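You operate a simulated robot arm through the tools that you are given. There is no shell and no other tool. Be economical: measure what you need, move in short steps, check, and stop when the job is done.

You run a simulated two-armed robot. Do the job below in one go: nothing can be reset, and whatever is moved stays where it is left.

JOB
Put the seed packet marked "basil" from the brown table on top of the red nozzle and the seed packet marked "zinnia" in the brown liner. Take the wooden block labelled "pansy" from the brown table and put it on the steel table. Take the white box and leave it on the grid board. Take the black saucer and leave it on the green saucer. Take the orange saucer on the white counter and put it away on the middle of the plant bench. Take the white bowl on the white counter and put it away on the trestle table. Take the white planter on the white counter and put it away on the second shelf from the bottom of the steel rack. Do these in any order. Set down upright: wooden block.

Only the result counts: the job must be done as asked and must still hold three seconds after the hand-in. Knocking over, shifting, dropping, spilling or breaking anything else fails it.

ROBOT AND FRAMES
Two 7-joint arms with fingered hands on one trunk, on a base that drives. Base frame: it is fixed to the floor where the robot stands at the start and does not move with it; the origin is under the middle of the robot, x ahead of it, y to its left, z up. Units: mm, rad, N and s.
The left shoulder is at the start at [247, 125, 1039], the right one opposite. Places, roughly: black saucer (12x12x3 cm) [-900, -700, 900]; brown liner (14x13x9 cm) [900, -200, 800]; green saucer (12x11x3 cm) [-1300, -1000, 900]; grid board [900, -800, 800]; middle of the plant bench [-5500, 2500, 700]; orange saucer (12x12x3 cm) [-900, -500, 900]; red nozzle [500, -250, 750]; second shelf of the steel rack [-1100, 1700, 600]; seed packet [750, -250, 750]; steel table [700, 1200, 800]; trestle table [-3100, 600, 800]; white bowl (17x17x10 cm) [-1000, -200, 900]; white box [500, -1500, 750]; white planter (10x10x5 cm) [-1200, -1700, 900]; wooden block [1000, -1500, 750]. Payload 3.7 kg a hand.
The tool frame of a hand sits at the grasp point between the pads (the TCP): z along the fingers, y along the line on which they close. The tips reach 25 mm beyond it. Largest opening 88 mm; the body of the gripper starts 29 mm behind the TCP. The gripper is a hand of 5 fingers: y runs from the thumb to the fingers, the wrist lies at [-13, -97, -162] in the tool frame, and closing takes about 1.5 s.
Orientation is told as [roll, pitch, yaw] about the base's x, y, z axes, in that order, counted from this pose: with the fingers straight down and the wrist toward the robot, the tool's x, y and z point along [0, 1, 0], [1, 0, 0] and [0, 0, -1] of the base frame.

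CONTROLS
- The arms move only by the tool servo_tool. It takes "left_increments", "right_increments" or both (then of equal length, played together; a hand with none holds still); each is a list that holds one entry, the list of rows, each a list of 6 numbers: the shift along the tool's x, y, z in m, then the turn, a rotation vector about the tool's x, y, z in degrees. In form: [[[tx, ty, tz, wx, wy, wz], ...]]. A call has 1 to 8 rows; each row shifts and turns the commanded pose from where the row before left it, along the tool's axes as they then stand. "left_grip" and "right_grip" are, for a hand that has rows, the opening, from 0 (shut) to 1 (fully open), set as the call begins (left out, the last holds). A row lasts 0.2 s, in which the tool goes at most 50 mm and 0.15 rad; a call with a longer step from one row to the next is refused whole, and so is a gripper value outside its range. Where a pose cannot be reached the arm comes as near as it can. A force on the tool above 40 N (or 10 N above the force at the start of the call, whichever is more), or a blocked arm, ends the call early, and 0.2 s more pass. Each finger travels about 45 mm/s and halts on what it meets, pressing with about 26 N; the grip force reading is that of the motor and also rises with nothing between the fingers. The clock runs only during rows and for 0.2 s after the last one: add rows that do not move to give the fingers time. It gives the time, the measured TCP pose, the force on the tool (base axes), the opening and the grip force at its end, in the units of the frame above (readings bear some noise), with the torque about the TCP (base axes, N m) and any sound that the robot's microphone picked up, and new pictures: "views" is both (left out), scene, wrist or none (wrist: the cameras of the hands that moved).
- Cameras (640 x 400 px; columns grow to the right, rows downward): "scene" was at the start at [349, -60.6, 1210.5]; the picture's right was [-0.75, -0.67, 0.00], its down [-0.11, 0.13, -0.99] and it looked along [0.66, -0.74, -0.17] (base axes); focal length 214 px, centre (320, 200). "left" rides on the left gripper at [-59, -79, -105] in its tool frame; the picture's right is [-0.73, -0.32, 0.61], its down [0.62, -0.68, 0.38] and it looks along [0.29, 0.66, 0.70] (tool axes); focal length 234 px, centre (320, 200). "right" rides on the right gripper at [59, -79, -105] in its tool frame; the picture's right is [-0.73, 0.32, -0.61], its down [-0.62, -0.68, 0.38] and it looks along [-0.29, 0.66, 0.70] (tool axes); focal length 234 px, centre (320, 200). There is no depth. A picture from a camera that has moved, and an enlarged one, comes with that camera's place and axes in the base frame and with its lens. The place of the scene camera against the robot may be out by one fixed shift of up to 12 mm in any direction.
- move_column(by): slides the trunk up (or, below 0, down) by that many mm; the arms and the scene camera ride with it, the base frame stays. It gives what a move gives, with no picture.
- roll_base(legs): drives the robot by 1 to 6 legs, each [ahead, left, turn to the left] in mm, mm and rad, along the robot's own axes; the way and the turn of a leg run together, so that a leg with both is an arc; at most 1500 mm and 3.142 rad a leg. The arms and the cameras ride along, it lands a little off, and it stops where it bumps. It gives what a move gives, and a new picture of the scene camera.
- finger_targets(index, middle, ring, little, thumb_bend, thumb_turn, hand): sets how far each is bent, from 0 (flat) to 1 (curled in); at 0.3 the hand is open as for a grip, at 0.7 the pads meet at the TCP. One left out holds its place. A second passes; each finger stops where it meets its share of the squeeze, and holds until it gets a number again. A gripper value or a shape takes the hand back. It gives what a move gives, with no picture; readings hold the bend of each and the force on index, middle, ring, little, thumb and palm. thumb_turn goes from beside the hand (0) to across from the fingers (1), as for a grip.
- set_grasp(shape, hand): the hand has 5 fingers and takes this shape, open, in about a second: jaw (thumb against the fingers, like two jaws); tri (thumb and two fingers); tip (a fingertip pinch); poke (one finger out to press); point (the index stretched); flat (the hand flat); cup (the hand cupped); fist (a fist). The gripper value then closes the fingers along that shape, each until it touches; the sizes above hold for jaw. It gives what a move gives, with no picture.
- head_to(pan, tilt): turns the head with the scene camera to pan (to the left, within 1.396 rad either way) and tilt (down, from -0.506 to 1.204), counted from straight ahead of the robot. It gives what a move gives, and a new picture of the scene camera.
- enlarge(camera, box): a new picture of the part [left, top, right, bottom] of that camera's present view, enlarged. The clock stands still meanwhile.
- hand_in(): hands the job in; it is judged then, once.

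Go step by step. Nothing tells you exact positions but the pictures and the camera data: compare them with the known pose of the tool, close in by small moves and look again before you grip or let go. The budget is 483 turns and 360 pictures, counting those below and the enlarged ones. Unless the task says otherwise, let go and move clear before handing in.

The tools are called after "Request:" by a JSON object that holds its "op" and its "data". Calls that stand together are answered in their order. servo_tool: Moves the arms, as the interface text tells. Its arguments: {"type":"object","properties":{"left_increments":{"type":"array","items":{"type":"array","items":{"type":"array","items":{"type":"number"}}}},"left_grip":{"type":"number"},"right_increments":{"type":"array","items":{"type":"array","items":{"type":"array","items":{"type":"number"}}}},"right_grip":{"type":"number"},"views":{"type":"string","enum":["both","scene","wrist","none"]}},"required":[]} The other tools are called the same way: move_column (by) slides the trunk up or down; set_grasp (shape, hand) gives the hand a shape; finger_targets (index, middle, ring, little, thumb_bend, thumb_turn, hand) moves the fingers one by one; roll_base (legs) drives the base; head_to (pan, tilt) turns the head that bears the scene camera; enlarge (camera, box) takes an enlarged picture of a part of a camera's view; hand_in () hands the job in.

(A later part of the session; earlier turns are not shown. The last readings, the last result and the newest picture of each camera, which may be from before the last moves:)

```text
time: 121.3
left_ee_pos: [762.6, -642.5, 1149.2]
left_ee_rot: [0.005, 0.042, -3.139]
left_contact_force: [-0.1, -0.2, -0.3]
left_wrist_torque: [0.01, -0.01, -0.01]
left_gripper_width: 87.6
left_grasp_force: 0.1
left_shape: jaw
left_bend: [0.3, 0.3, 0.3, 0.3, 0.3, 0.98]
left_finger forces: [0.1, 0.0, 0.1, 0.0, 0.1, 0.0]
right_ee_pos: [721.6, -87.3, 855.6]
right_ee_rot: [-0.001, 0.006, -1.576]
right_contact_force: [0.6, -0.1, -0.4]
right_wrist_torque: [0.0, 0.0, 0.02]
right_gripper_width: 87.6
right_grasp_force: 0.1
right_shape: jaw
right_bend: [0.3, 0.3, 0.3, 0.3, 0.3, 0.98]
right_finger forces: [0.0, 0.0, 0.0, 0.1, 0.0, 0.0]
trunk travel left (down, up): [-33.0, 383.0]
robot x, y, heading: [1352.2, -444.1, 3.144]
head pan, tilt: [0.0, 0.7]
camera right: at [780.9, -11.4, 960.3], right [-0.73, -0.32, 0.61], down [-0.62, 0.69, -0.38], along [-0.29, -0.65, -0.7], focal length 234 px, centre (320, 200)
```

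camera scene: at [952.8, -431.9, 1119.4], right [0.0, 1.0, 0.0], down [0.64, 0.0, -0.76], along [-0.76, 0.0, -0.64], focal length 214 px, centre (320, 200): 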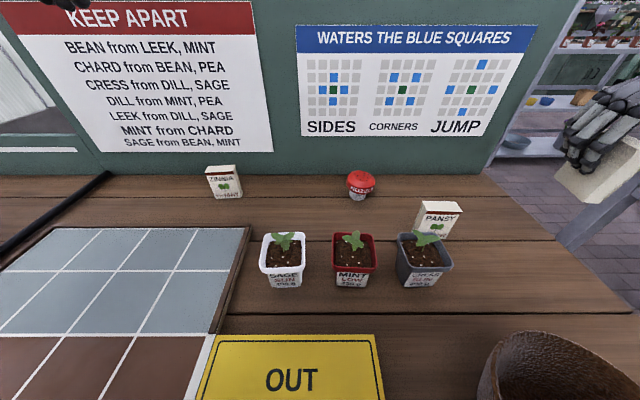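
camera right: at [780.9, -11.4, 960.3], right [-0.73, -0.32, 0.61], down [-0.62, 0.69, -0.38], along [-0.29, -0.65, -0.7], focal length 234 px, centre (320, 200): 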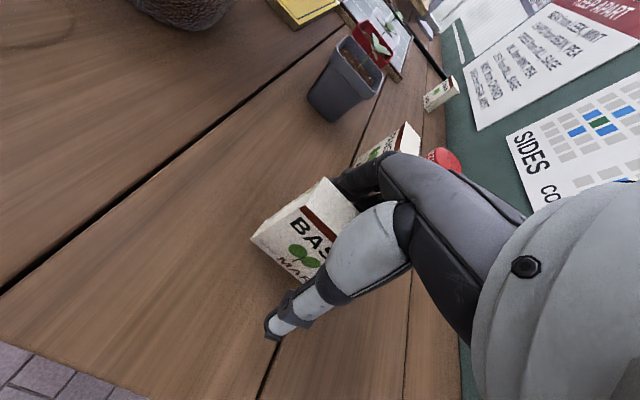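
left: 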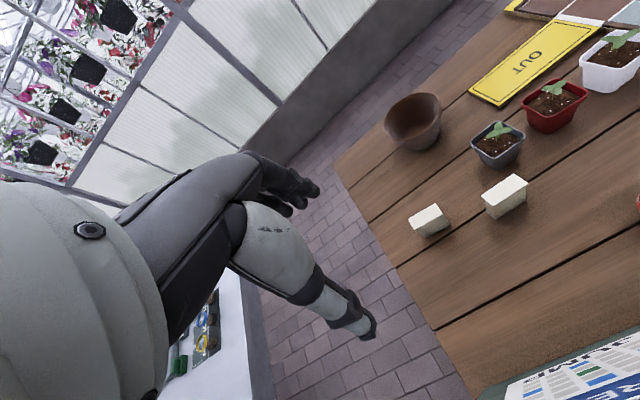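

Request:
{"op": "servo_tool", "data": {"right_increments": [[[0, 0, -0.04, 0, 0, 0], [0, 0, -0.04, 0, 0, 0], [0, -0.04, -0.02, 0, 0, 0], [0, -0.04, 0, 0, 0, 0]]], "views": "none"}}

Request:
{"op": "servo_tool", "data": {"right_increments": [[[0, 0, 0.02, 0, 0, 0], [0, 0, 0.02, 0, 0, 0], [0, 0, 0.02, 0, 0, 0], [0, 0, 0.015, 0, 0, 0], [0, 0, 0, 0, 0, 0], [0, 0, 0, 0, 0, 0], [0, 0, 0, 0, 0, 0], [0, 0, 0, 0, 0, 0]]], "right_grip": 0, "views": "wrist"}}

```text
time: 122.3
left_ee_pos: [761.8, -640.6, 1150.3]
left_ee_rot: [0.003, 0.041, -3.139]
left_contact_force: [-1.2, -0.2, -0.1]
left_wrist_torque: [-0.01, 0.02, 0.0]
left_gripper_width: 87.9
left_grasp_force: 0.1
left_shape: jaw
left_bend: [0.3, 0.3, 0.3, 0.3, 0.3, 0.98]
left_finger forces: [0.0, 0.0, 0.0, 0.0, 0.1, 0.0]
right_ee_pos: [722.4, -10.5, 955.7]
right_ee_rot: [-0.001, 0.005, -1.574]
right_contact_force: [-0.7, -0.4, -0.2]
right_wrist_torque: [-0.02, 0.02, -0.04]
right_gripper_width: 87.6
right_grasp_force: 0.1
right_shape: jaw
right_bend: [0.3, 0.3, 0.3, 0.3, 0.3, 0.98]
right_finger forces: [0.0, 0.1, 0.0, 0.1, 0.0, 0.0]
trunk travel left (down, up): [-33.0, 383.0]
robot x, y, heading: [1349.4, -438.7, 3.137]
head pan, tilt: [0.0, 0.7]
```

```text
time: 124.1
left_ee_pos: [760.4, -642.6, 1150.7]
left_ee_rot: [0.004, 0.043, -3.139]
left_contact_force: [-0.2, 1.3, -0.6]
left_wrist_torque: [0.02, -0.01, 0.01]
left_gripper_width: 87.6
left_grasp_force: 0.2
left_shape: jaw
left_bend: [0.3, 0.3, 0.3, 0.3, 0.3, 0.98]
left_finger forces: [0.1, 0.1, 0.1, 0.1, 0.1, 0.1]
right_ee_pos: [717.7, -11.1, 881.5]
right_ee_rot: [0.001, 0.005, -1.576]
right_contact_force: [-0.4, -0.4, 0.3]
right_wrist_torque: [-0.03, 0.01, -0.01]
right_gripper_width: 0.0
right_grasp_force: 25.5
right_shape: jaw
right_bend: [0.7, 0.7, 0.7, 0.7, 0.38, 1.0]
right_finger forces: [0.0, 0.0, 0.0, 0.0, 0.0, 0.0]
trunk travel left (down, up): [-33.0, 383.0]
robot x, y, heading: [1354.8, -441.9, 3.14]
head pan, tilt: [0.0, 0.7]
camera right: at [777.2, 68.6, 986.3], right [-0.73, -0.32, 0.61], down [-0.62, 0.69, -0.38], along [-0.29, -0.65, -0.7], focal length 234 px, centre (320, 200)
```

right: 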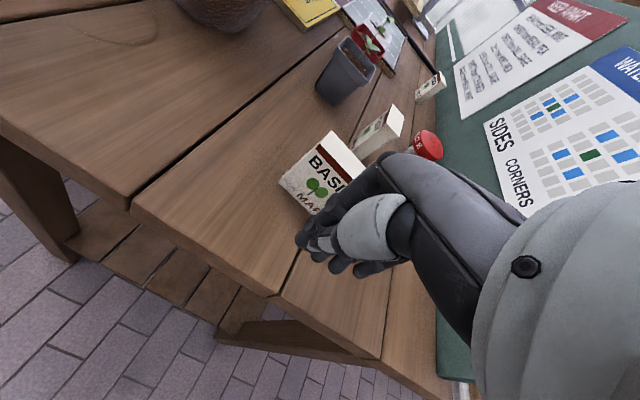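

Request:
{"op": "servo_tool", "data": {"right_increments": [[[0, 0.02, 0.002, 0, 0, 0], [0, 0.015, 0, 0, 0, 0], [0, 0.01, 0, 0, 0, 0]]], "views": "wrist"}}

```text
time: 124.9
left_ee_pos: [762.3, -641.1, 1149.6]
left_ee_rot: [0.004, 0.043, -3.138]
left_contact_force: [-0.3, 0.2, 0.0]
left_wrist_torque: [0.0, -0.04, -0.01]
left_gripper_width: 87.8
left_grasp_force: 0.1
left_shape: jaw
left_bend: [0.3, 0.3, 0.3, 0.3, 0.3, 0.98]
left_finger forces: [0.0, 0.0, 0.1, 0.0, 0.0, 0.0]
right_ee_pos: [721.0, -55.2, 881.1]
right_ee_rot: [0.002, 0.006, -1.575]
right_contact_force: [1.1, 0.1, 0.0]
right_wrist_torque: [0.03, 0.0, 0.02]
right_gripper_width: 0.1
right_grasp_force: 26.2
right_shape: jaw
right_bend: [0.7, 0.7, 0.7, 0.7, 0.38, 1.0]
right_finger forces: [0.0, 0.1, 0.1, 0.0, 0.1, 0.0]
trunk travel left (down, up): [-33.0, 383.0]
robot x, y, heading: [1353.0, -439.4, 3.137]
head pan, tilt: [0.0, 0.7]
camera right: at [778.7, 23.2, 984.8], right [-0.73, -0.32, 0.6], down [-0.62, 0.69, -0.38], along [-0.29, -0.65, -0.7], focal length 234 px, centre (320, 200)
```

right: 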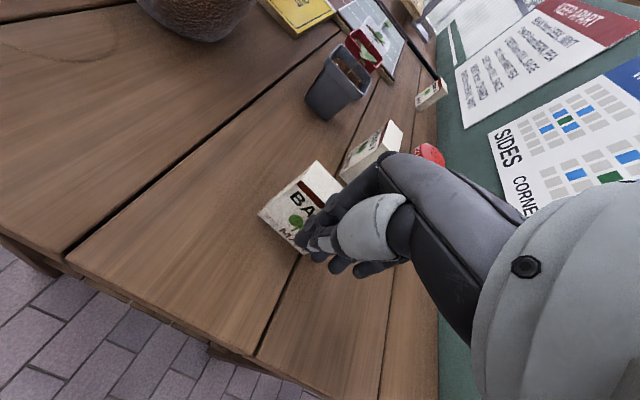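

Request:
{"op": "servo_tool", "data": {"right_increments": [[[0, 0.006, 0, 0, 0, 0], [0, 0.006, 0, 0, 0, 0], [0, 0.006, 0, 0, 0, 0], [0, 0.006, 0, 0, 0, 0], [0, 0.006, 0, 0, 0, 0], [0, 0, 0, 0, 0, 0]]], "views": "wrist"}}

```text
time: 126.3
left_ee_pos: [761.8, -642.3, 1150.3]
left_ee_rot: [0.004, 0.043, -3.138]
left_contact_force: [0.1, 0.1, -0.8]
left_wrist_torque: [0.02, -0.03, 0.01]
left_gripper_width: 87.6
left_grasp_force: 0.0
left_shape: jaw
left_bend: [0.3, 0.3, 0.3, 0.3, 0.3, 0.98]
left_finger forces: [0.1, 0.0, 0.0, 0.1, 0.1, 0.0]
right_ee_pos: [719.8, -84.8, 879.0]
right_ee_rot: [-0.001, 0.006, -1.577]
right_contact_force: [0.0, 0.4, -0.1]
right_wrist_torque: [0.03, 0.01, -0.01]
right_gripper_width: 0.0
right_grasp_force: 26.2
right_shape: jaw
right_bend: [0.7, 0.7, 0.7, 0.7, 0.39, 1.0]
right_finger forces: [0.0, 0.0, 0.0, 0.0, 0.0, 0.0]
trunk travel left (down, up): [-33.0, 383.0]
robot x, y, heading: [1353.5, -439.4, 3.141]
head pan, tilt: [0.0, 0.7]
camera right: at [779.6, -7.5, 984.2], right [-0.73, -0.32, 0.61], down [-0.62, 0.69, -0.38], along [-0.29, -0.65, -0.7], focal length 234 px, centre (320, 200)
```

right: 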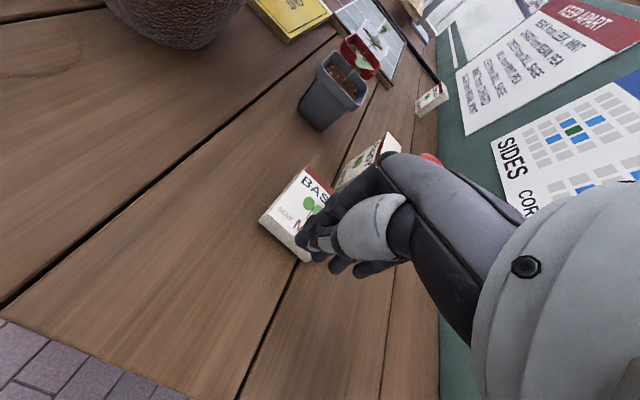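

It seems to have toppled. Raising the hand to look.

Request:
{"op": "servo_tool", "data": {"right_increments": [[[0, -0.02, -0.03, 0, 0, 0], [0, 0, -0.04, 0, 0, 0], [0, 0, -0.04, 0, 0, 0]]], "views": "none"}}

Request:
{"op": "head_to", "data": {"pan": -0.4, "tilt": 0.7}}

Request:
{"op": "enlarge", "data": {"camera": "right", "box": [220, 100, 420, 240]}}

```text
time: 127.1
left_ee_pos: [761.8, -642.4, 1150.6]
left_ee_rot: [0.004, 0.039, -3.136]
left_contact_force: [0.5, -0.5, 0.1]
left_wrist_torque: [-0.01, 0.01, -0.01]
left_gripper_width: 87.7
left_grasp_force: 0.1
left_shape: jaw
left_bend: [0.3, 0.3, 0.3, 0.3, 0.3, 0.98]
left_finger forces: [0.0, 0.0, 0.0, 0.0, 0.1, 0.1]
right_ee_pos: [719.7, -64.4, 988.3]
right_ee_rot: [0.002, 0.006, -1.577]
right_contact_force: [-0.3, 0.9, 0.4]
right_wrist_torque: [-0.02, -0.04, -0.01]
right_gripper_width: 0.1
right_grasp_force: 26.1
right_shape: jaw
right_bend: [0.7, 0.7, 0.7, 0.7, 0.39, 1.0]
right_finger forces: [0.0, 0.0, 0.0, 0.0, 0.0, 0.1]
trunk travel left (down, up): [-33.0, 383.0]
robot x, y, heading: [1353.5, -441.1, 3.141]
head pan, tilt: [0.0, 0.7]
```

```text
time: 128.0
left_ee_pos: [762.0, -641.8, 1150.8]
left_ee_rot: [0.003, 0.043, -3.139]
left_contact_force: [0.0, 0.4, -0.6]
left_wrist_torque: [-0.02, 0.0, -0.01]
left_gripper_width: 87.6
left_grasp_force: 0.0
left_shape: jaw
left_bend: [0.3, 0.3, 0.3, 0.3, 0.3, 0.98]
left_finger forces: [0.1, 0.0, 0.0, 0.0, 0.1, 0.0]
right_ee_pos: [718.6, -64.0, 986.5]
right_ee_rot: [0.0, 0.004, -1.577]
right_contact_force: [0.0, -0.5, 0.9]
right_wrist_torque: [0.02, -0.02, 0.01]
right_gripper_width: 0.0
right_grasp_force: 25.9
right_shape: jaw
right_bend: [0.7, 0.7, 0.7, 0.7, 0.39, 1.0]
right_finger forces: [0.0, 0.0, 0.0, 0.0, 0.0, 0.0]
trunk travel left (down, up): [-33.0, 383.0]
robot x, y, heading: [1356.4, -442.9, 3.14]
head pan, tilt: [-0.4, 0.7]
camera scene: at [958.5, -400.4, 1120.5], right [0.37, 0.93, 0.0], down [0.59, -0.23, -0.77], along [-0.72, 0.29, -0.63], focal length 214 px, centre (320, 200)
```

scene: 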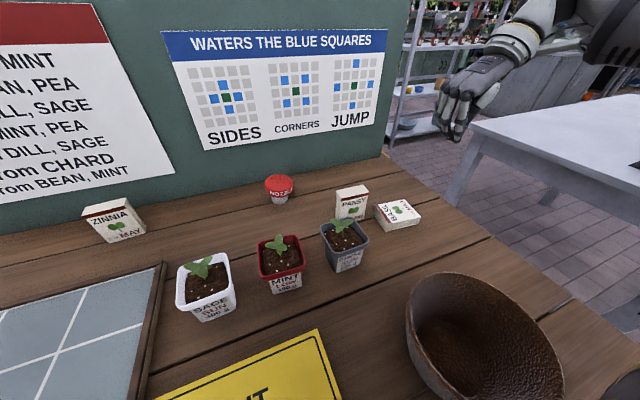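

```text
2.86 times, centred on (320, 170) of right
camera zoom: at [777.7, 13.0, 1091.7], right [-0.73, -0.32, 0.61], down [-0.62, 0.69, -0.38], along [-0.29, -0.65, -0.7], focal length 669 px, centre (320, 286)
```

zoom: 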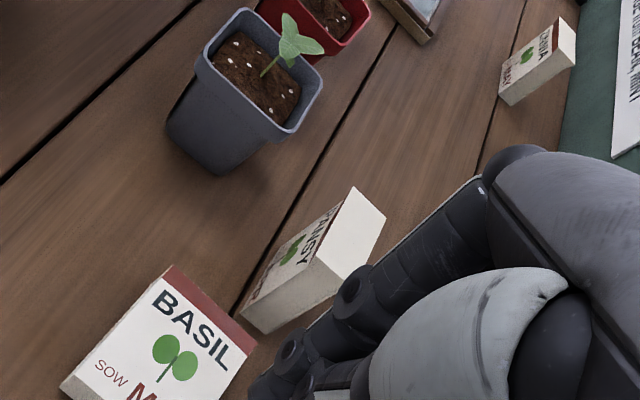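

Basil lies flat. Now check the nozzle.

Request:
{"op": "enlarge", "data": {"camera": "scene", "box": [240, 160, 320, 220]}}

Request:
{"op": "enlarge", "data": {"camera": "scene", "box": [320, 160, 440, 250]}}

```text
6.67 times, centred on (280, 190) of scene
camera zoom: at [958.5, -400.4, 1120.5], right [0.37, 0.93, 0.0], down [0.59, -0.23, -0.77], along [-0.72, 0.29, -0.63], focal length 1430 px, centre (587, 267)
```

zoom: 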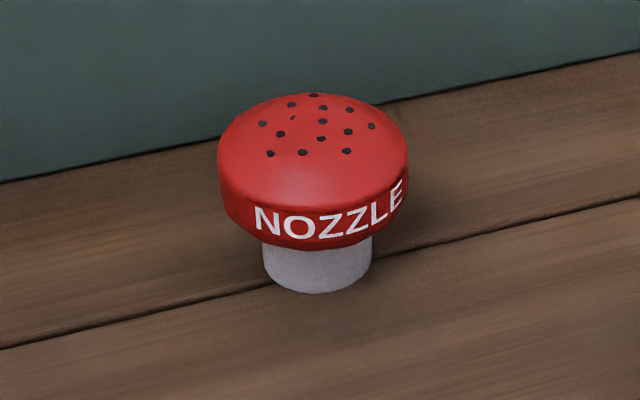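

```text
4.44 times, centred on (380, 205) of scene
camera zoom: at [958.5, -400.4, 1120.5], right [0.37, 0.93, 0.0], down [0.59, -0.23, -0.77], along [-0.72, 0.29, -0.63], focal length 953 px, centre (53, 178)
```

zoom: 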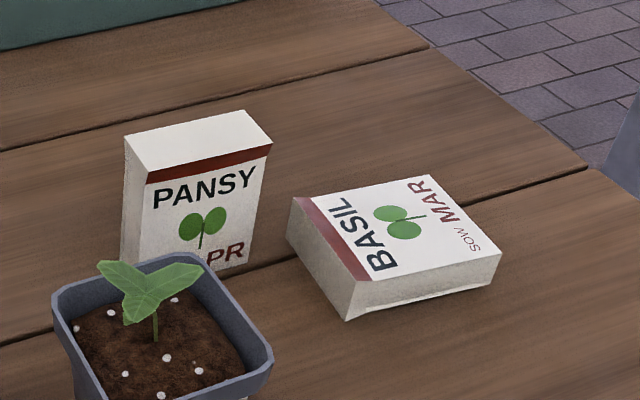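

Now rotate the hand back to its default yaw over the packet and open it.

Request:
{"op": "servo_tool", "data": {"right_increments": [[[0, 0.038, 0, 0, 0, 7.86], [0, 0, 0, 0, 0, 7.86], [0, 0, 0, 0, 0, 7.86], [0, 0, 0, 0, 0, 7.86], [0, 0, 0, 0, 0, 7.86], [0, 0, 0, 0, 0, 7.86]]], "right_grip": 1, "views": "none"}}

Request:
{"op": "servo_tool", "data": {"right_increments": [[[0, 0, 0, 0, 0, 7.86], [0, 0, 0, 0, 0, 7.86], [0, 0, 0, 0, 0, 7.86], [0, 0, 0, 0, 0, 7.86], [0, 0, 0, 0, 0, 7.86], [0, 0, 0, 0, 0, 7.86]]], "views": "wrist"}}

Request:
{"op": "enlarge", "data": {"camera": "right", "box": [160, 200, 360, 340]}}

```text
time: 129.4
left_ee_pos: [760.4, -642.1, 1150.9]
left_ee_rot: [0.004, 0.041, -3.137]
left_contact_force: [0.5, -0.8, 0.4]
left_wrist_torque: [0.0, 0.0, 0.0]
left_gripper_width: 87.9
left_grasp_force: 0.0
left_shape: jaw
left_bend: [0.3, 0.3, 0.3, 0.3, 0.3, 0.98]
left_finger forces: [0.0, 0.0, 0.0, 0.0, 0.1, 0.0]
right_ee_pos: [718.5, -102.7, 989.3]
right_ee_rot: [-0.003, 0.002, -2.401]
right_contact_force: [0.3, 0.2, 0.1]
right_wrist_torque: [-0.01, 0.0, -0.01]
right_gripper_width: 87.7
right_grasp_force: 0.0
right_shape: jaw
right_bend: [0.3, 0.3, 0.3, 0.3, 0.3, 0.98]
right_finger forces: [0.0, 0.0, 0.0, 0.0, 0.0, 0.1]
trunk travel left (down, up): [-33.0, 383.0]
robot x, y, heading: [1355.6, -442.9, 3.138]
head pan, tilt: [-0.4, 0.7]
```

```text
time: 130.8
left_ee_pos: [762.8, -641.9, 1149.8]
left_ee_rot: [0.004, 0.042, -3.139]
left_contact_force: [0.2, -0.7, 0.2]
left_wrist_torque: [-0.03, 0.01, 0.0]
left_gripper_width: 87.8
left_grasp_force: 0.0
left_shape: jaw
left_bend: [0.3, 0.3, 0.3, 0.3, 0.3, 0.98]
left_finger forces: [0.0, 0.0, 0.0, 0.0, 0.1, 0.0]
right_ee_pos: [721.0, -103.3, 988.7]
right_ee_rot: [-0.006, -0.001, 3.059]
right_contact_force: [-0.2, 0.7, 0.1]
right_wrist_torque: [-0.01, -0.02, -0.03]
right_gripper_width: 87.7
right_grasp_force: 0.1
right_shape: jaw
right_bend: [0.3, 0.3, 0.3, 0.3, 0.3, 0.98]
right_finger forces: [0.0, 0.1, 0.0, 0.1, 0.1, 0.0]
trunk travel left (down, up): [-33.0, 383.0]
robot x, y, heading: [1354.6, -443.4, 3.136]
head pan, tilt: [-0.4, 0.7]
camera right: at [794.8, -168.9, 1093.2], right [-0.26, 0.75, 0.61], down [0.73, 0.57, -0.38], along [-0.63, 0.35, -0.69], focal length 234 px, centre (320, 200)
```

right: 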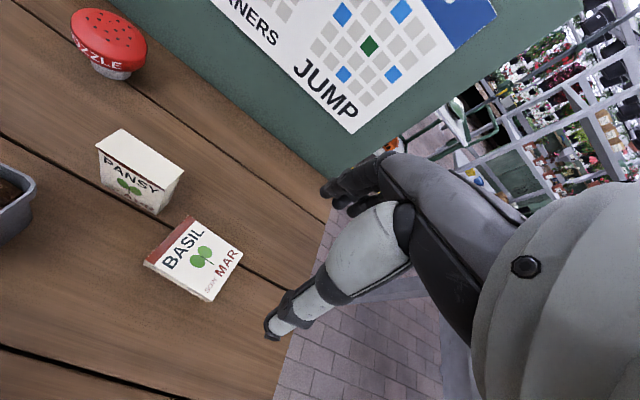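

```text
2.86 times, centred on (260, 270) of right
camera zoom: at [794.8, -168.9, 1093.2], right [-0.26, 0.75, 0.61], down [0.73, 0.57, -0.38], along [-0.63, 0.35, -0.69], focal length 669 px, centre (491, 0)
```

zoom: 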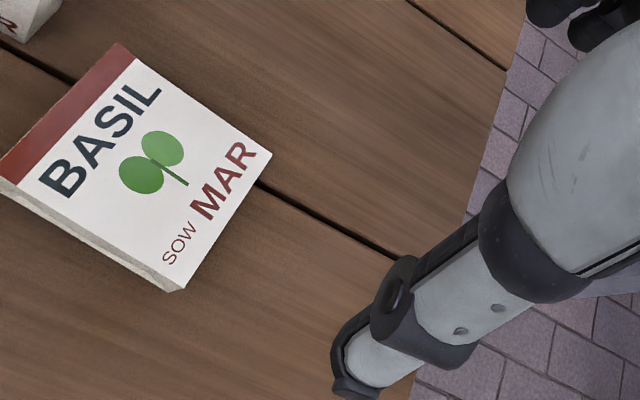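

Request:
{"op": "servo_tool", "data": {"right_increments": [[[0.0397, 0.0008, 0, 0, 0, 1], [0, 0, 0.045, 0, 0, 0], [0, 0, 0.045, 0, 0, 0], [0, 0, 0.03, 0, 0, 0], [0, 0, 0.018, 0, 0, 0]]], "views": "both"}}

Request:
{"op": "enlarge", "data": {"camera": "scene", "box": [320, 140, 480, 240]}}

```text
time: 132.0
left_ee_pos: [762.7, -642.1, 1150.7]
left_ee_rot: [0.004, 0.043, -3.139]
left_contact_force: [0.0, 0.5, 0.3]
left_wrist_torque: [-0.05, 0.01, 0.0]
left_gripper_width: 87.7
left_grasp_force: 0.1
left_shape: jaw
left_bend: [0.3, 0.3, 0.3, 0.3, 0.3, 0.98]
left_finger forces: [0.0, 0.0, 0.1, 0.0, 0.1, 0.1]
right_ee_pos: [715.5, -141.1, 851.5]
right_ee_rot: [-0.006, 0.0, 3.042]
right_contact_force: [0.0, -0.5, -0.1]
right_wrist_torque: [0.01, 0.01, 0.0]
right_gripper_width: 87.8
right_grasp_force: 0.1
right_shape: jaw
right_bend: [0.3, 0.3, 0.3, 0.3, 0.3, 0.98]
right_finger forces: [0.0, 0.0, 0.1, 0.0, 0.1, 0.0]
trunk travel left (down, up): [-33.0, 383.0]
robot x, y, heading: [1352.8, -445.5, 3.137]
head pan, tilt: [-0.4, 0.7]
camera scene: at [958.7, -396.7, 1122.9], right [0.41, 0.91, 0.0], down [0.56, -0.25, -0.79], along [-0.72, 0.32, -0.61], focal length 214 px, centre (320, 200)
camera right: at [787.4, -208.4, 955.7], right [-0.25, 0.75, 0.61], down [0.74, 0.56, -0.38], along [-0.63, 0.36, -0.69], focal length 234 px, centre (320, 200)
```

scene: 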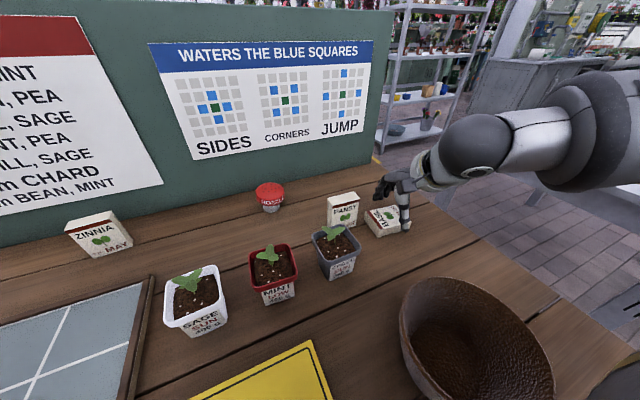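
right: 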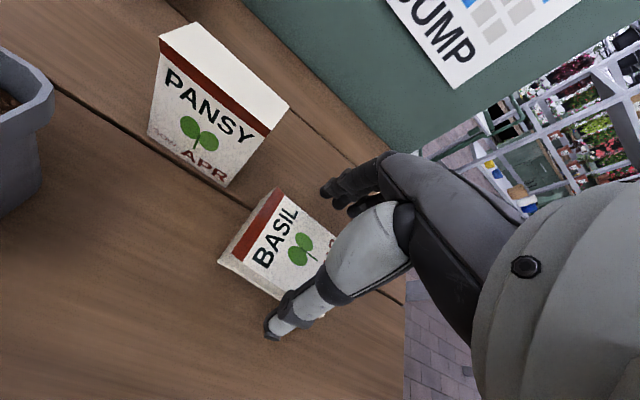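

```text
4.00 times, centred on (400, 190) of scene
camera zoom: at [958.7, -396.7, 1122.9], right [0.41, 0.91, 0.0], down [0.56, -0.25, -0.79], along [-0.72, 0.32, -0.61], focal length 858 px, centre (0, 240)
```

zoom: 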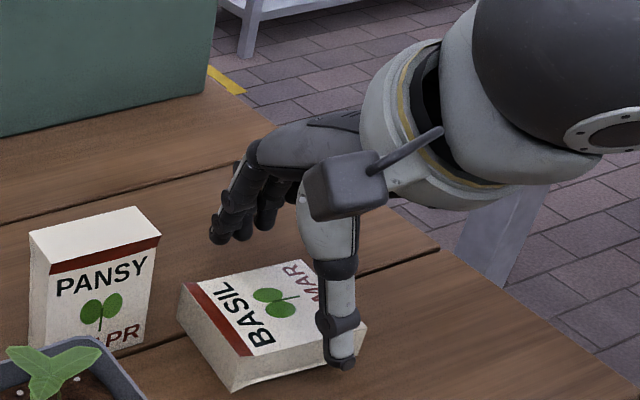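

Request:
{"op": "servo_tool", "data": {"right_increments": [[[0, 0, 0.01, 0, 0, 0], [0, 0, 0.007, 0, 0, 0]]], "views": "none"}}

Request:
{"op": "enlarge", "data": {"camera": "scene", "box": [320, 150, 480, 250]}}

```text
time: 132.6
left_ee_pos: [762.0, -641.7, 1150.8]
left_ee_rot: [0.003, 0.04, -3.138]
left_contact_force: [0.6, 0.0, -0.4]
left_wrist_torque: [0.0, -0.02, -0.03]
left_gripper_width: 87.7
left_grasp_force: 0.0
left_shape: jaw
left_bend: [0.3, 0.3, 0.3, 0.3, 0.3, 0.98]
left_finger forces: [0.0, 0.1, 0.2, 0.1, 0.1, 0.1]
right_ee_pos: [717.7, -141.4, 835.0]
right_ee_rot: [-0.004, -0.002, 3.045]
right_contact_force: [-0.2, -0.2, 0.3]
right_wrist_torque: [0.05, -0.01, 0.0]
right_gripper_width: 87.6
right_grasp_force: 0.0
right_shape: jaw
right_bend: [0.3, 0.3, 0.3, 0.3, 0.3, 0.98]
right_finger forces: [0.0, 0.1, 0.1, 0.0, 0.0, 0.0]
trunk travel left (down, up): [-33.0, 383.0]
robot x, y, heading: [1353.8, -446.4, 3.144]
head pan, tilt: [-0.4, 0.7]
```

```text
4.00 times, centred on (400, 200) of scene
camera zoom: at [958.5, -400.0, 1120.7], right [0.37, 0.93, 0.0], down [0.59, -0.24, -0.77], along [-0.72, 0.29, -0.63], focal length 858 px, centre (0, 200)
```

zoom: 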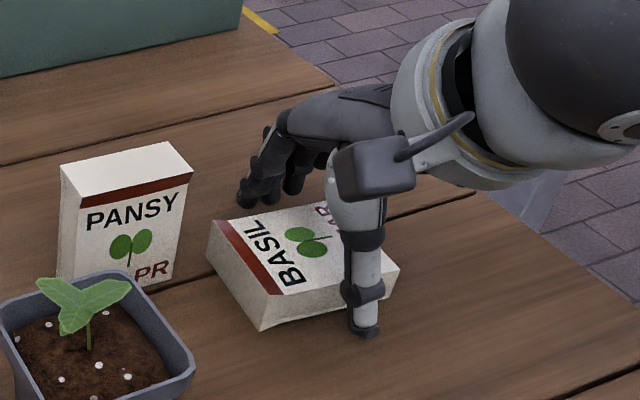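

Request:
{"op": "servo_tool", "data": {"right_increments": [[[0, 0, 0, 0, 0, 0], [0, 0, 0, 0, 0, 0], [0, 0, 0, 0, 0, 0], [0, 0, 0, 0, 0, 0], [0, 0, 0, 0, 0, 0], [0, 0, 0, 0, 0, 0]]], "right_grip": 0, "views": "none"}}

Request:
{"op": "enlarge", "data": {"camera": "scene", "box": [320, 150, 480, 250]}}

```text
time: 134.0
left_ee_pos: [761.4, -642.1, 1149.9]
left_ee_rot: [0.004, 0.043, -3.138]
left_contact_force: [-0.1, 0.1, -1.3]
left_wrist_torque: [0.0, -0.01, 0.03]
left_gripper_width: 87.5
left_grasp_force: 0.1
left_shape: jaw
left_bend: [0.3, 0.3, 0.3, 0.3, 0.3, 0.98]
left_finger forces: [0.0, 0.0, 0.0, 0.0, 0.0, 0.0]
right_ee_pos: [716.4, -141.6, 835.6]
right_ee_rot: [-0.005, 0.0, 3.044]
right_contact_force: [0.7, 0.3, 1.2]
right_wrist_torque: [0.03, -0.01, 0.07]
right_gripper_width: 51.9
right_grasp_force: 26.3
right_shape: jaw
right_bend: [0.74, 0.44, 0.41, 0.44, 0.6, 0.98]
right_finger forces: [12.5, 6.8, 3.0, 1.3, 23.6, 0.0]
trunk travel left (down, up): [-33.0, 383.0]
robot x, y, heading: [1352.7, -441.3, 3.144]
head pan, tilt: [-0.4, 0.7]
```

```text
4.00 times, centred on (400, 200) of scene
camera zoom: at [958.6, -400.0, 1120.8], right [0.37, 0.93, 0.0], down [0.59, -0.24, -0.77], along [-0.72, 0.29, -0.63], focal length 858 px, centre (0, 200)
```

zoom: 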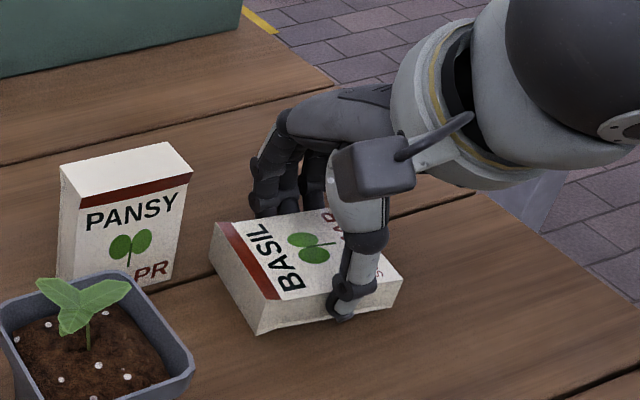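

Request:
{"op": "servo_tool", "data": {"right_increments": [[[0, 0, -0.02, 0, 0, 0], [0, 0, -0.04, 0, 0, 0], [0, 0, -0.04, 0, 0, 0], [0, 0, -0.03, 0, 0, 0]]], "views": "both"}}

Request:
{"op": "enlarge", "data": {"camera": "scene", "box": [320, 100, 480, 200]}}

```text
time: 135.0
left_ee_pos: [761.8, -642.4, 1150.6]
left_ee_rot: [0.004, 0.039, -3.138]
left_contact_force: [0.3, -0.1, -0.2]
left_wrist_torque: [0.0, 0.01, 0.04]
left_gripper_width: 87.9
left_grasp_force: 0.1
left_shape: jaw
left_bend: [0.3, 0.3, 0.3, 0.3, 0.3, 0.98]
left_finger forces: [0.0, 0.0, 0.1, 0.1, 0.0, 0.0]
right_ee_pos: [716.7, -143.6, 967.8]
right_ee_rot: [-0.005, 0.001, 3.044]
right_contact_force: [-0.8, 0.5, -0.8]
right_wrist_torque: [-0.01, -0.01, -0.01]
right_gripper_width: 51.9
right_grasp_force: 26.0
right_shape: jaw
right_bend: [0.74, 0.44, 0.42, 0.45, 0.6, 0.98]
right_finger forces: [12.8, 6.9, 3.0, 1.0, 23.6, 0.0]
trunk travel left (down, up): [-33.0, 383.0]
robot x, y, heading: [1353.3, -439.4, 3.137]
head pan, tilt: [-0.4, 0.7]
camera scene: at [962.5, -386.4, 1128.6], right [0.52, 0.86, 0.0], down [0.48, -0.29, -0.83], along [-0.71, 0.43, -0.56], focal length 214 px, centre (320, 200)
camera right: at [789.0, -210.4, 1071.7], right [-0.25, 0.75, 0.61], down [0.74, 0.56, -0.38], along [-0.63, 0.36, -0.69], focal length 234 px, centre (320, 200)
```

scene: 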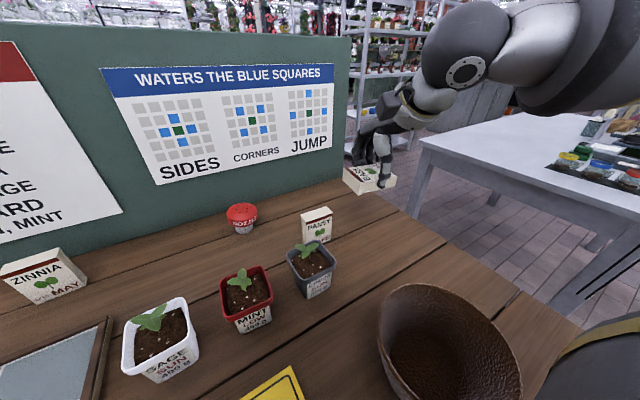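
right: 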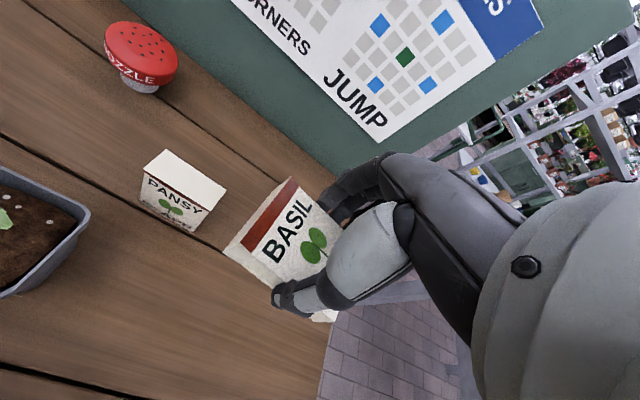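

```text
4.00 times, centred on (400, 150) of scene
camera zoom: at [962.5, -386.4, 1128.6], right [0.52, 0.86, 0.0], down [0.48, -0.29, -0.83], along [-0.71, 0.43, -0.56], focal length 858 px, centre (0, 400)
```

zoom: 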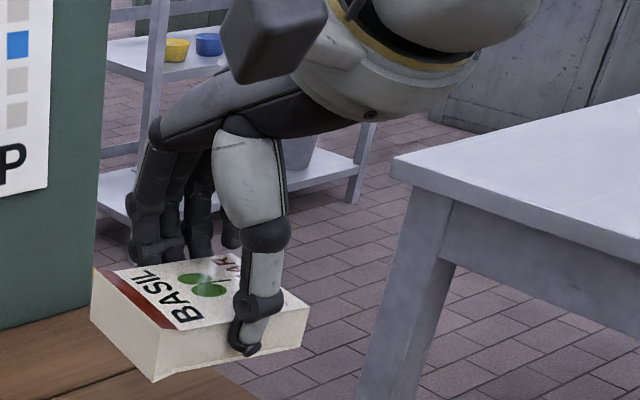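

Held flat and level. Moving over to the nozzle.

Request:
{"op": "servo_tool", "data": {"right_increments": [[[0.0331, 0.018, 0, 0, 0, 0], [0.0331, 0.018, 0, 0, 0, 0], [0.0331, 0.018, 0, 0, 0, 0], [0.0331, 0.018, 0, 0, 0, 0], [0.0331, 0.018, 0, 0, 0, 0], [0.0331, 0.018, 0, 0, 0, 0]]], "views": "none"}}

Request:
{"op": "head_to", "data": {"pan": 0.1, "tilt": 0.7}}

Request:
{"op": "enlarge", "data": {"camera": "right", "box": [140, 150, 380, 330]}}

Request:
{"op": "enlarge", "data": {"camera": "scene", "box": [310, 110, 470, 230]}}

```text
time: 136.4
left_ee_pos: [759.5, -642.1, 1149.4]
left_ee_rot: [0.005, 0.043, -3.139]
left_contact_force: [0.2, 0.8, -0.4]
left_wrist_torque: [-0.01, 0.0, 0.0]
left_gripper_width: 87.5
left_grasp_force: 0.1
left_shape: jaw
left_bend: [0.3, 0.3, 0.3, 0.3, 0.3, 0.98]
left_finger forces: [0.1, 0.0, 0.1, 0.1, 0.1, 0.1]
right_ee_pos: [589.7, -329.5, 962.3]
right_ee_rot: [-0.004, 0.003, 3.045]
right_contact_force: [0.1, 0.2, -0.2]
right_wrist_torque: [0.01, -0.02, -0.03]
right_gripper_width: 52.1
right_grasp_force: 26.4
right_shape: jaw
right_bend: [0.74, 0.44, 0.42, 0.45, 0.61, 0.98]
right_finger forces: [13.0, 6.9, 3.0, 1.0, 23.5, 0.1]
trunk travel left (down, up): [-33.0, 383.0]
robot x, y, heading: [1351.0, -444.2, 3.14]
head pan, tilt: [-0.4, 0.7]
```

```text
time: 137.3
left_ee_pos: [761.6, -642.3, 1149.7]
left_ee_rot: [0.003, 0.042, -3.138]
left_contact_force: [-0.8, -0.6, 0.4]
left_wrist_torque: [-0.01, 0.01, 0.0]
left_gripper_width: 87.9
left_grasp_force: 0.0
left_shape: jaw
left_bend: [0.3, 0.3, 0.3, 0.3, 0.3, 0.98]
left_finger forces: [0.0, 0.0, 0.1, 0.1, 0.0, 0.1]
right_ee_pos: [591.5, -327.0, 963.5]
right_ee_rot: [-0.005, 0.0, 3.043]
right_contact_force: [0.5, 0.0, -2.0]
right_wrist_torque: [-0.03, 0.0, -0.01]
right_gripper_width: 51.8
right_grasp_force: 26.1
right_shape: jaw
right_bend: [0.74, 0.44, 0.42, 0.45, 0.61, 0.98]
right_finger forces: [12.9, 6.9, 2.9, 0.9, 23.5, 0.0]
trunk travel left (down, up): [-33.0, 383.0]
robot x, y, heading: [1359.3, -444.2, 3.141]
head pan, tilt: [0.099, 0.7]
camera scene: at [953.3, -440.2, 1119.4], right [-0.1, 1.0, 0.0], down [0.64, 0.06, -0.76], along [-0.76, -0.07, -0.64], focal length 214 px, centre (320, 200)
```

scene: 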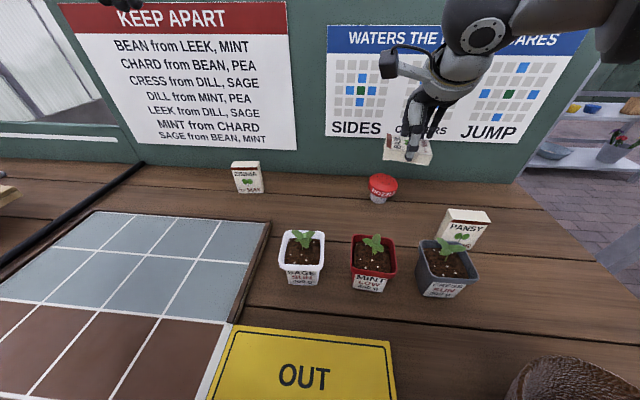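

```text
2.22 times, centred on (260, 240) of right
camera zoom: at [664.0, -395.1, 1068.1], right [-0.25, 0.75, 0.61], down [0.74, 0.56, -0.38], along [-0.63, 0.36, -0.69], focal length 520 px, centre (453, 111)
```

zoom: 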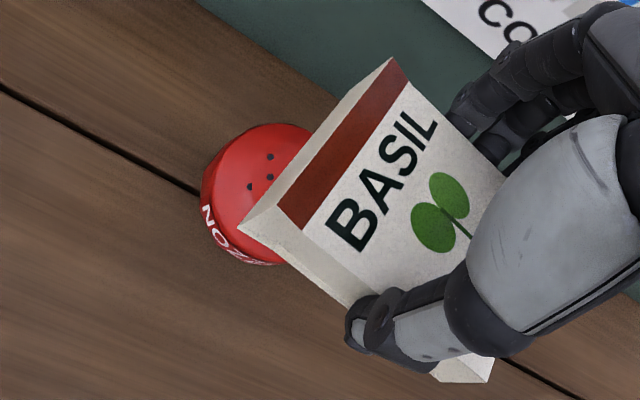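

```text
3.33 times, centred on (390, 170) of scene
camera zoom: at [953.3, -440.2, 1119.4], right [-0.1, 1.0, 0.0], down [0.64, 0.06, -0.76], along [-0.76, -0.07, -0.64], focal length 715 px, centre (87, 300)
```

zoom: 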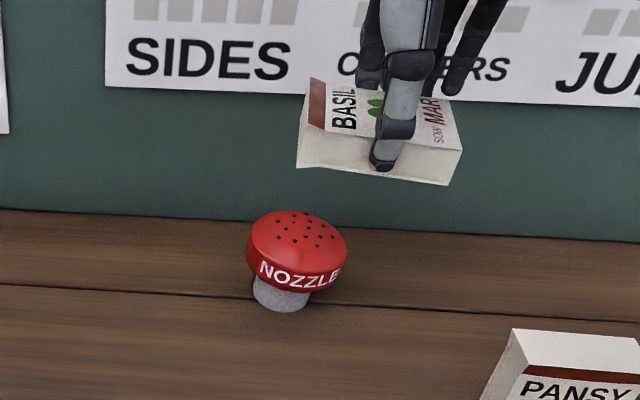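

Request:
{"op": "servo_tool", "data": {"right_increments": [[[0.0103, 0.013, 0.01, 0, 0, 0], [0.0103, 0.0131, 0.012, 0, 0, 0], [0, 0, 0.015, 0, 0, 0], [0, 0, 0, 0, 0, 0]]], "views": "none"}}

Request:
{"op": "enlarge", "data": {"camera": "right", "box": [140, 150, 380, 330]}}

Request:
{"op": "enlarge", "data": {"camera": "scene", "box": [310, 120, 450, 225]}}

```text
time: 138.3
left_ee_pos: [761.5, -642.6, 1151.0]
left_ee_rot: [0.004, 0.042, -3.139]
left_contact_force: [0.6, 0.4, -0.5]
left_wrist_torque: [0.0, 0.0, -0.02]
left_gripper_width: 87.8
left_grasp_force: 0.0
left_shape: jaw
left_bend: [0.3, 0.3, 0.3, 0.3, 0.3, 0.98]
left_finger forces: [0.1, 0.0, 0.1, 0.0, 0.1, 0.0]
right_ee_pos: [562.4, -345.8, 925.8]
right_ee_rot: [-0.006, 0.0, 3.045]
right_contact_force: [0.1, -0.3, -0.1]
right_wrist_torque: [-0.02, 0.01, 0.03]
right_gripper_width: 52.1
right_grasp_force: 25.8
right_shape: jaw
right_bend: [0.74, 0.44, 0.42, 0.45, 0.61, 0.98]
right_finger forces: [12.9, 7.0, 3.1, 0.9, 23.5, 0.1]
trunk travel left (down, up): [-33.0, 383.0]
robot x, y, heading: [1353.7, -443.2, 3.138]
head pan, tilt: [0.099, 0.7]
```

```text
2.22 times, centred on (260, 240) of right
camera zoom: at [634.6, -413.6, 1029.5], right [-0.25, 0.75, 0.61], down [0.74, 0.56, -0.38], along [-0.63, 0.36, -0.69], focal length 520 px, centre (453, 111)
```

zoom: 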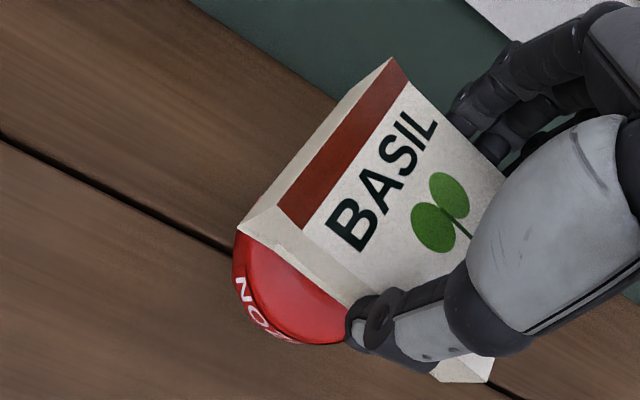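

```text
3.81 times, centred on (380, 172) of scene
camera zoom: at [953.4, -440.3, 1119.5], right [-0.1, 1.0, 0.0], down [0.64, 0.06, -0.76], along [-0.76, -0.07, -0.64], focal length 817 px, centre (91, 305)
```

zoom: 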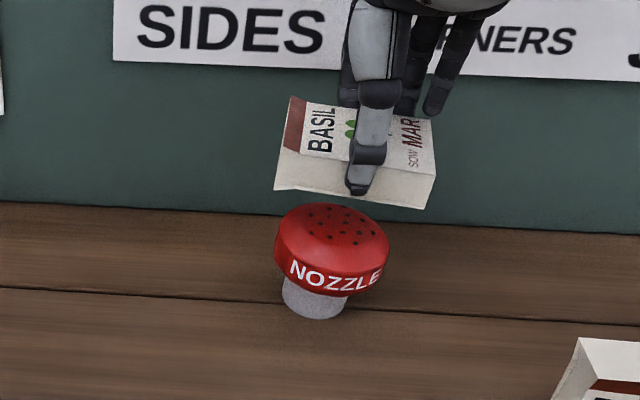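

Request:
{"op": "servo_tool", "data": {"right_increments": [[[0.004, -0.002, 0.01, 0, 0, 0], [0, 0, 0.01, 0, 0, 0], [0, 0, 0.004, 0, 0, 0], [0, 0, 0, 0, 0, 0]]], "views": "none"}}

Request:
{"op": "enlarge", "data": {"camera": "scene", "box": [310, 120, 450, 225]}}

```text
time: 139.3
left_ee_pos: [761.3, -641.8, 1150.1]
left_ee_rot: [0.003, 0.042, -3.139]
left_contact_force: [0.1, 1.4, 0.5]
left_wrist_torque: [0.01, 0.01, -0.04]
left_gripper_width: 87.9
left_grasp_force: 0.1
left_shape: jaw
left_bend: [0.3, 0.3, 0.3, 0.3, 0.3, 0.98]
left_finger forces: [0.1, 0.0, 0.0, 0.0, 0.0, 0.1]
right_ee_pos: [563.4, -351.2, 900.7]
right_ee_rot: [-0.006, 0.0, 3.044]
right_contact_force: [-0.2, 0.0, -0.7]
right_wrist_torque: [-0.03, -0.01, -0.03]
right_gripper_width: 51.8
right_grasp_force: 25.6
right_shape: jaw
right_bend: [0.74, 0.44, 0.42, 0.45, 0.61, 0.98]
right_finger forces: [12.9, 7.0, 3.1, 0.9, 23.5, 0.1]
trunk travel left (down, up): [-33.0, 383.0]
robot x, y, heading: [1354.5, -441.9, 3.14]
head pan, tilt: [0.099, 0.7]
```

```text
3.81 times, centred on (380, 172) of scene
camera zoom: at [953.3, -440.3, 1119.4], right [-0.1, 1.0, 0.0], down [0.64, 0.06, -0.76], along [-0.76, -0.07, -0.64], focal length 817 px, centre (91, 305)
```

zoom: 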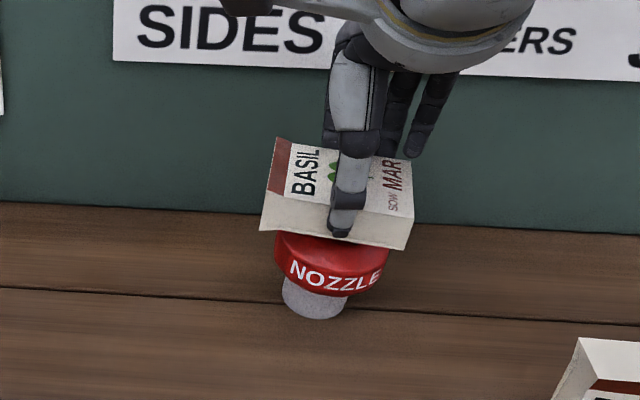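

Request:
{"op": "servo_tool", "data": {"right_increments": [[[0, 0, 0.002, 0, 0, 0], [0, 0, 0.002, 0, 0, 0], [0, 0, 0, 0, 0, 0]]], "views": "none"}}

Request:
{"op": "servo_tool", "data": {"right_increments": [[[0, 0, 0.0015, 0, 0, 0], [0, 0, 0, 0, 0, 0]]], "views": "none"}}

Request:
{"op": "servo_tool", "data": {"right_increments": [[[0, 0, 0.0015, 0, 0, 0], [0, 0, 0, 0, 0, 0]]], "views": "none"}}

```text
time: 140.1
left_ee_pos: [761.0, -642.1, 1150.5]
left_ee_rot: [0.003, 0.042, -3.137]
left_contact_force: [0.1, 0.3, 0.3]
left_wrist_torque: [-0.01, -0.03, 0.0]
left_gripper_width: 87.7
left_grasp_force: 0.0
left_shape: jaw
left_bend: [0.3, 0.3, 0.3, 0.3, 0.3, 0.98]
left_finger forces: [0.0, 0.0, 0.0, 0.1, 0.0, 0.1]
right_ee_pos: [562.8, -351.6, 898.3]
right_ee_rot: [-0.004, 0.001, 3.044]
right_contact_force: [0.4, 0.6, 0.0]
right_wrist_torque: [0.05, -0.01, 0.0]
right_gripper_width: 52.0
right_grasp_force: 25.5
right_shape: jaw
right_bend: [0.74, 0.44, 0.42, 0.45, 0.61, 0.98]
right_finger forces: [12.9, 7.0, 3.1, 0.9, 23.4, 0.0]
trunk travel left (down, up): [-33.0, 383.0]
robot x, y, heading: [1351.7, -441.5, 3.138]
head pan, tilt: [0.099, 0.7]
```

```text
time: 140.7
left_ee_pos: [761.8, -640.8, 1149.9]
left_ee_rot: [0.003, 0.043, -3.139]
left_contact_force: [0.8, 0.3, -0.5]
left_wrist_torque: [-0.01, -0.01, -0.02]
left_gripper_width: 87.8
left_grasp_force: 0.0
left_shape: jaw
left_bend: [0.3, 0.3, 0.3, 0.3, 0.3, 0.98]
left_finger forces: [0.0, 0.0, 0.0, 0.1, 0.0, 0.0]
right_ee_pos: [562.2, -351.3, 896.2]
right_ee_rot: [-0.005, -0.001, 3.043]
right_contact_force: [0.0, 0.5, 0.1]
right_wrist_torque: [-0.01, 0.0, 0.0]
right_gripper_width: 51.9
right_grasp_force: 25.6
right_shape: jaw
right_bend: [0.74, 0.44, 0.42, 0.45, 0.61, 0.98]
right_finger forces: [12.9, 7.0, 3.1, 0.9, 23.4, 0.1]
trunk travel left (down, up): [-33.0, 383.0]
robot x, y, heading: [1356.9, -443.3, 3.14]
head pan, tilt: [0.099, 0.7]
```

```text
time: 141.3
left_ee_pos: [761.1, -641.4, 1150.6]
left_ee_rot: [0.003, 0.042, -3.138]
left_contact_force: [-0.4, 0.0, -0.5]
left_wrist_torque: [0.0, 0.01, 0.01]
left_gripper_width: 87.6
left_grasp_force: 0.0
left_shape: jaw
left_bend: [0.3, 0.3, 0.3, 0.3, 0.3, 0.98]
left_finger forces: [0.1, 0.1, 0.0, 0.0, 0.1, 0.0]
right_ee_pos: [564.0, -351.4, 894.9]
right_ee_rot: [-0.005, 0.001, 3.045]
right_contact_force: [-0.5, 0.4, 0.1]
right_wrist_torque: [0.0, 0.02, -0.03]
right_gripper_width: 52.0
right_grasp_force: 25.8
right_shape: jaw
right_bend: [0.74, 0.44, 0.42, 0.45, 0.61, 0.98]
right_finger forces: [12.9, 6.9, 3.1, 1.0, 23.5, 0.1]
trunk travel left (down, up): [-33.0, 383.0]
robot x, y, heading: [1355.5, -441.5, 3.139]
head pan, tilt: [0.099, 0.7]
```

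Request:
{"op": "servo_tool", "data": {"right_increments": [[[0, 0, 0.0015, 0, 0, 0], [0, 0, 0, 0, 0, 0]]], "views": "none"}}

Request:
{"op": "servo_tool", "data": {"right_increments": [[[0, 0, 0.0015, 0, 0, 0], [0, 0, 0, 0, 0, 0]]], "views": "none"}}

Request:
{"op": "enlarge", "data": {"camera": "scene", "box": [310, 120, 450, 225]}}

```text
time: 141.9
left_ee_pos: [761.9, -641.7, 1150.2]
left_ee_rot: [0.003, 0.042, -3.139]
left_contact_force: [0.1, 0.8, 0.6]
left_wrist_torque: [-0.04, 0.0, -0.01]
left_gripper_width: 87.7
left_grasp_force: 0.0
left_shape: jaw
left_bend: [0.3, 0.3, 0.3, 0.3, 0.3, 0.98]
left_finger forces: [0.0, 0.0, 0.1, 0.1, 0.0, 0.0]
right_ee_pos: [563.6, -351.2, 895.3]
right_ee_rot: [-0.006, -0.002, 3.042]
right_contact_force: [0.5, 0.5, 0.8]
right_wrist_torque: [-0.01, 0.01, -0.01]
right_gripper_width: 51.7
right_grasp_force: 26.1
right_shape: jaw
right_bend: [0.74, 0.44, 0.42, 0.45, 0.61, 0.98]
right_finger forces: [13.0, 7.0, 3.2, 0.9, 23.6, 0.1]
trunk travel left (down, up): [-33.0, 383.0]
robot x, y, heading: [1356.3, -441.6, 3.138]
head pan, tilt: [0.099, 0.7]
```

```text
time: 142.5
left_ee_pos: [762.4, -641.4, 1150.9]
left_ee_rot: [0.003, 0.041, -3.138]
left_contact_force: [-0.5, -0.6, -0.3]
left_wrist_torque: [0.0, 0.01, -0.01]
left_gripper_width: 87.6
left_grasp_force: 0.0
left_shape: jaw
left_bend: [0.3, 0.3, 0.3, 0.3, 0.3, 0.98]
left_finger forces: [0.0, 0.0, 0.1, 0.0, 0.1, 0.1]
right_ee_pos: [563.8, -350.7, 893.7]
right_ee_rot: [-0.003, -0.004, 3.045]
right_contact_force: [0.8, 0.1, 8.3]
right_wrist_torque: [0.05, 0.02, -0.01]
right_gripper_width: 51.7
right_grasp_force: 25.7
right_shape: jaw
right_bend: [0.74, 0.44, 0.42, 0.45, 0.61, 0.98]
right_finger forces: [13.4, 7.3, 3.2, 1.7, 24.1, 0.0]
trunk travel left (down, up): [-33.0, 383.0]
robot x, y, heading: [1354.8, -440.7, 3.139]
head pan, tilt: [0.099, 0.7]
```

```text
3.81 times, centred on (380, 172) of scene
camera zoom: at [954.4, -440.4, 1120.0], right [-0.1, 1.0, 0.0], down [0.64, 0.06, -0.77], along [-0.76, -0.07, -0.64], focal length 817 px, centre (91, 305)
```

zoom: 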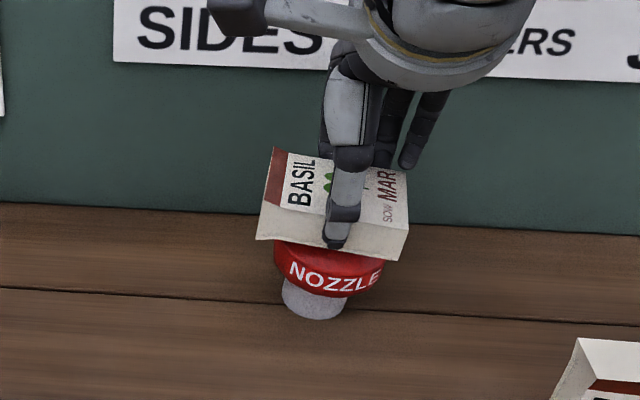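

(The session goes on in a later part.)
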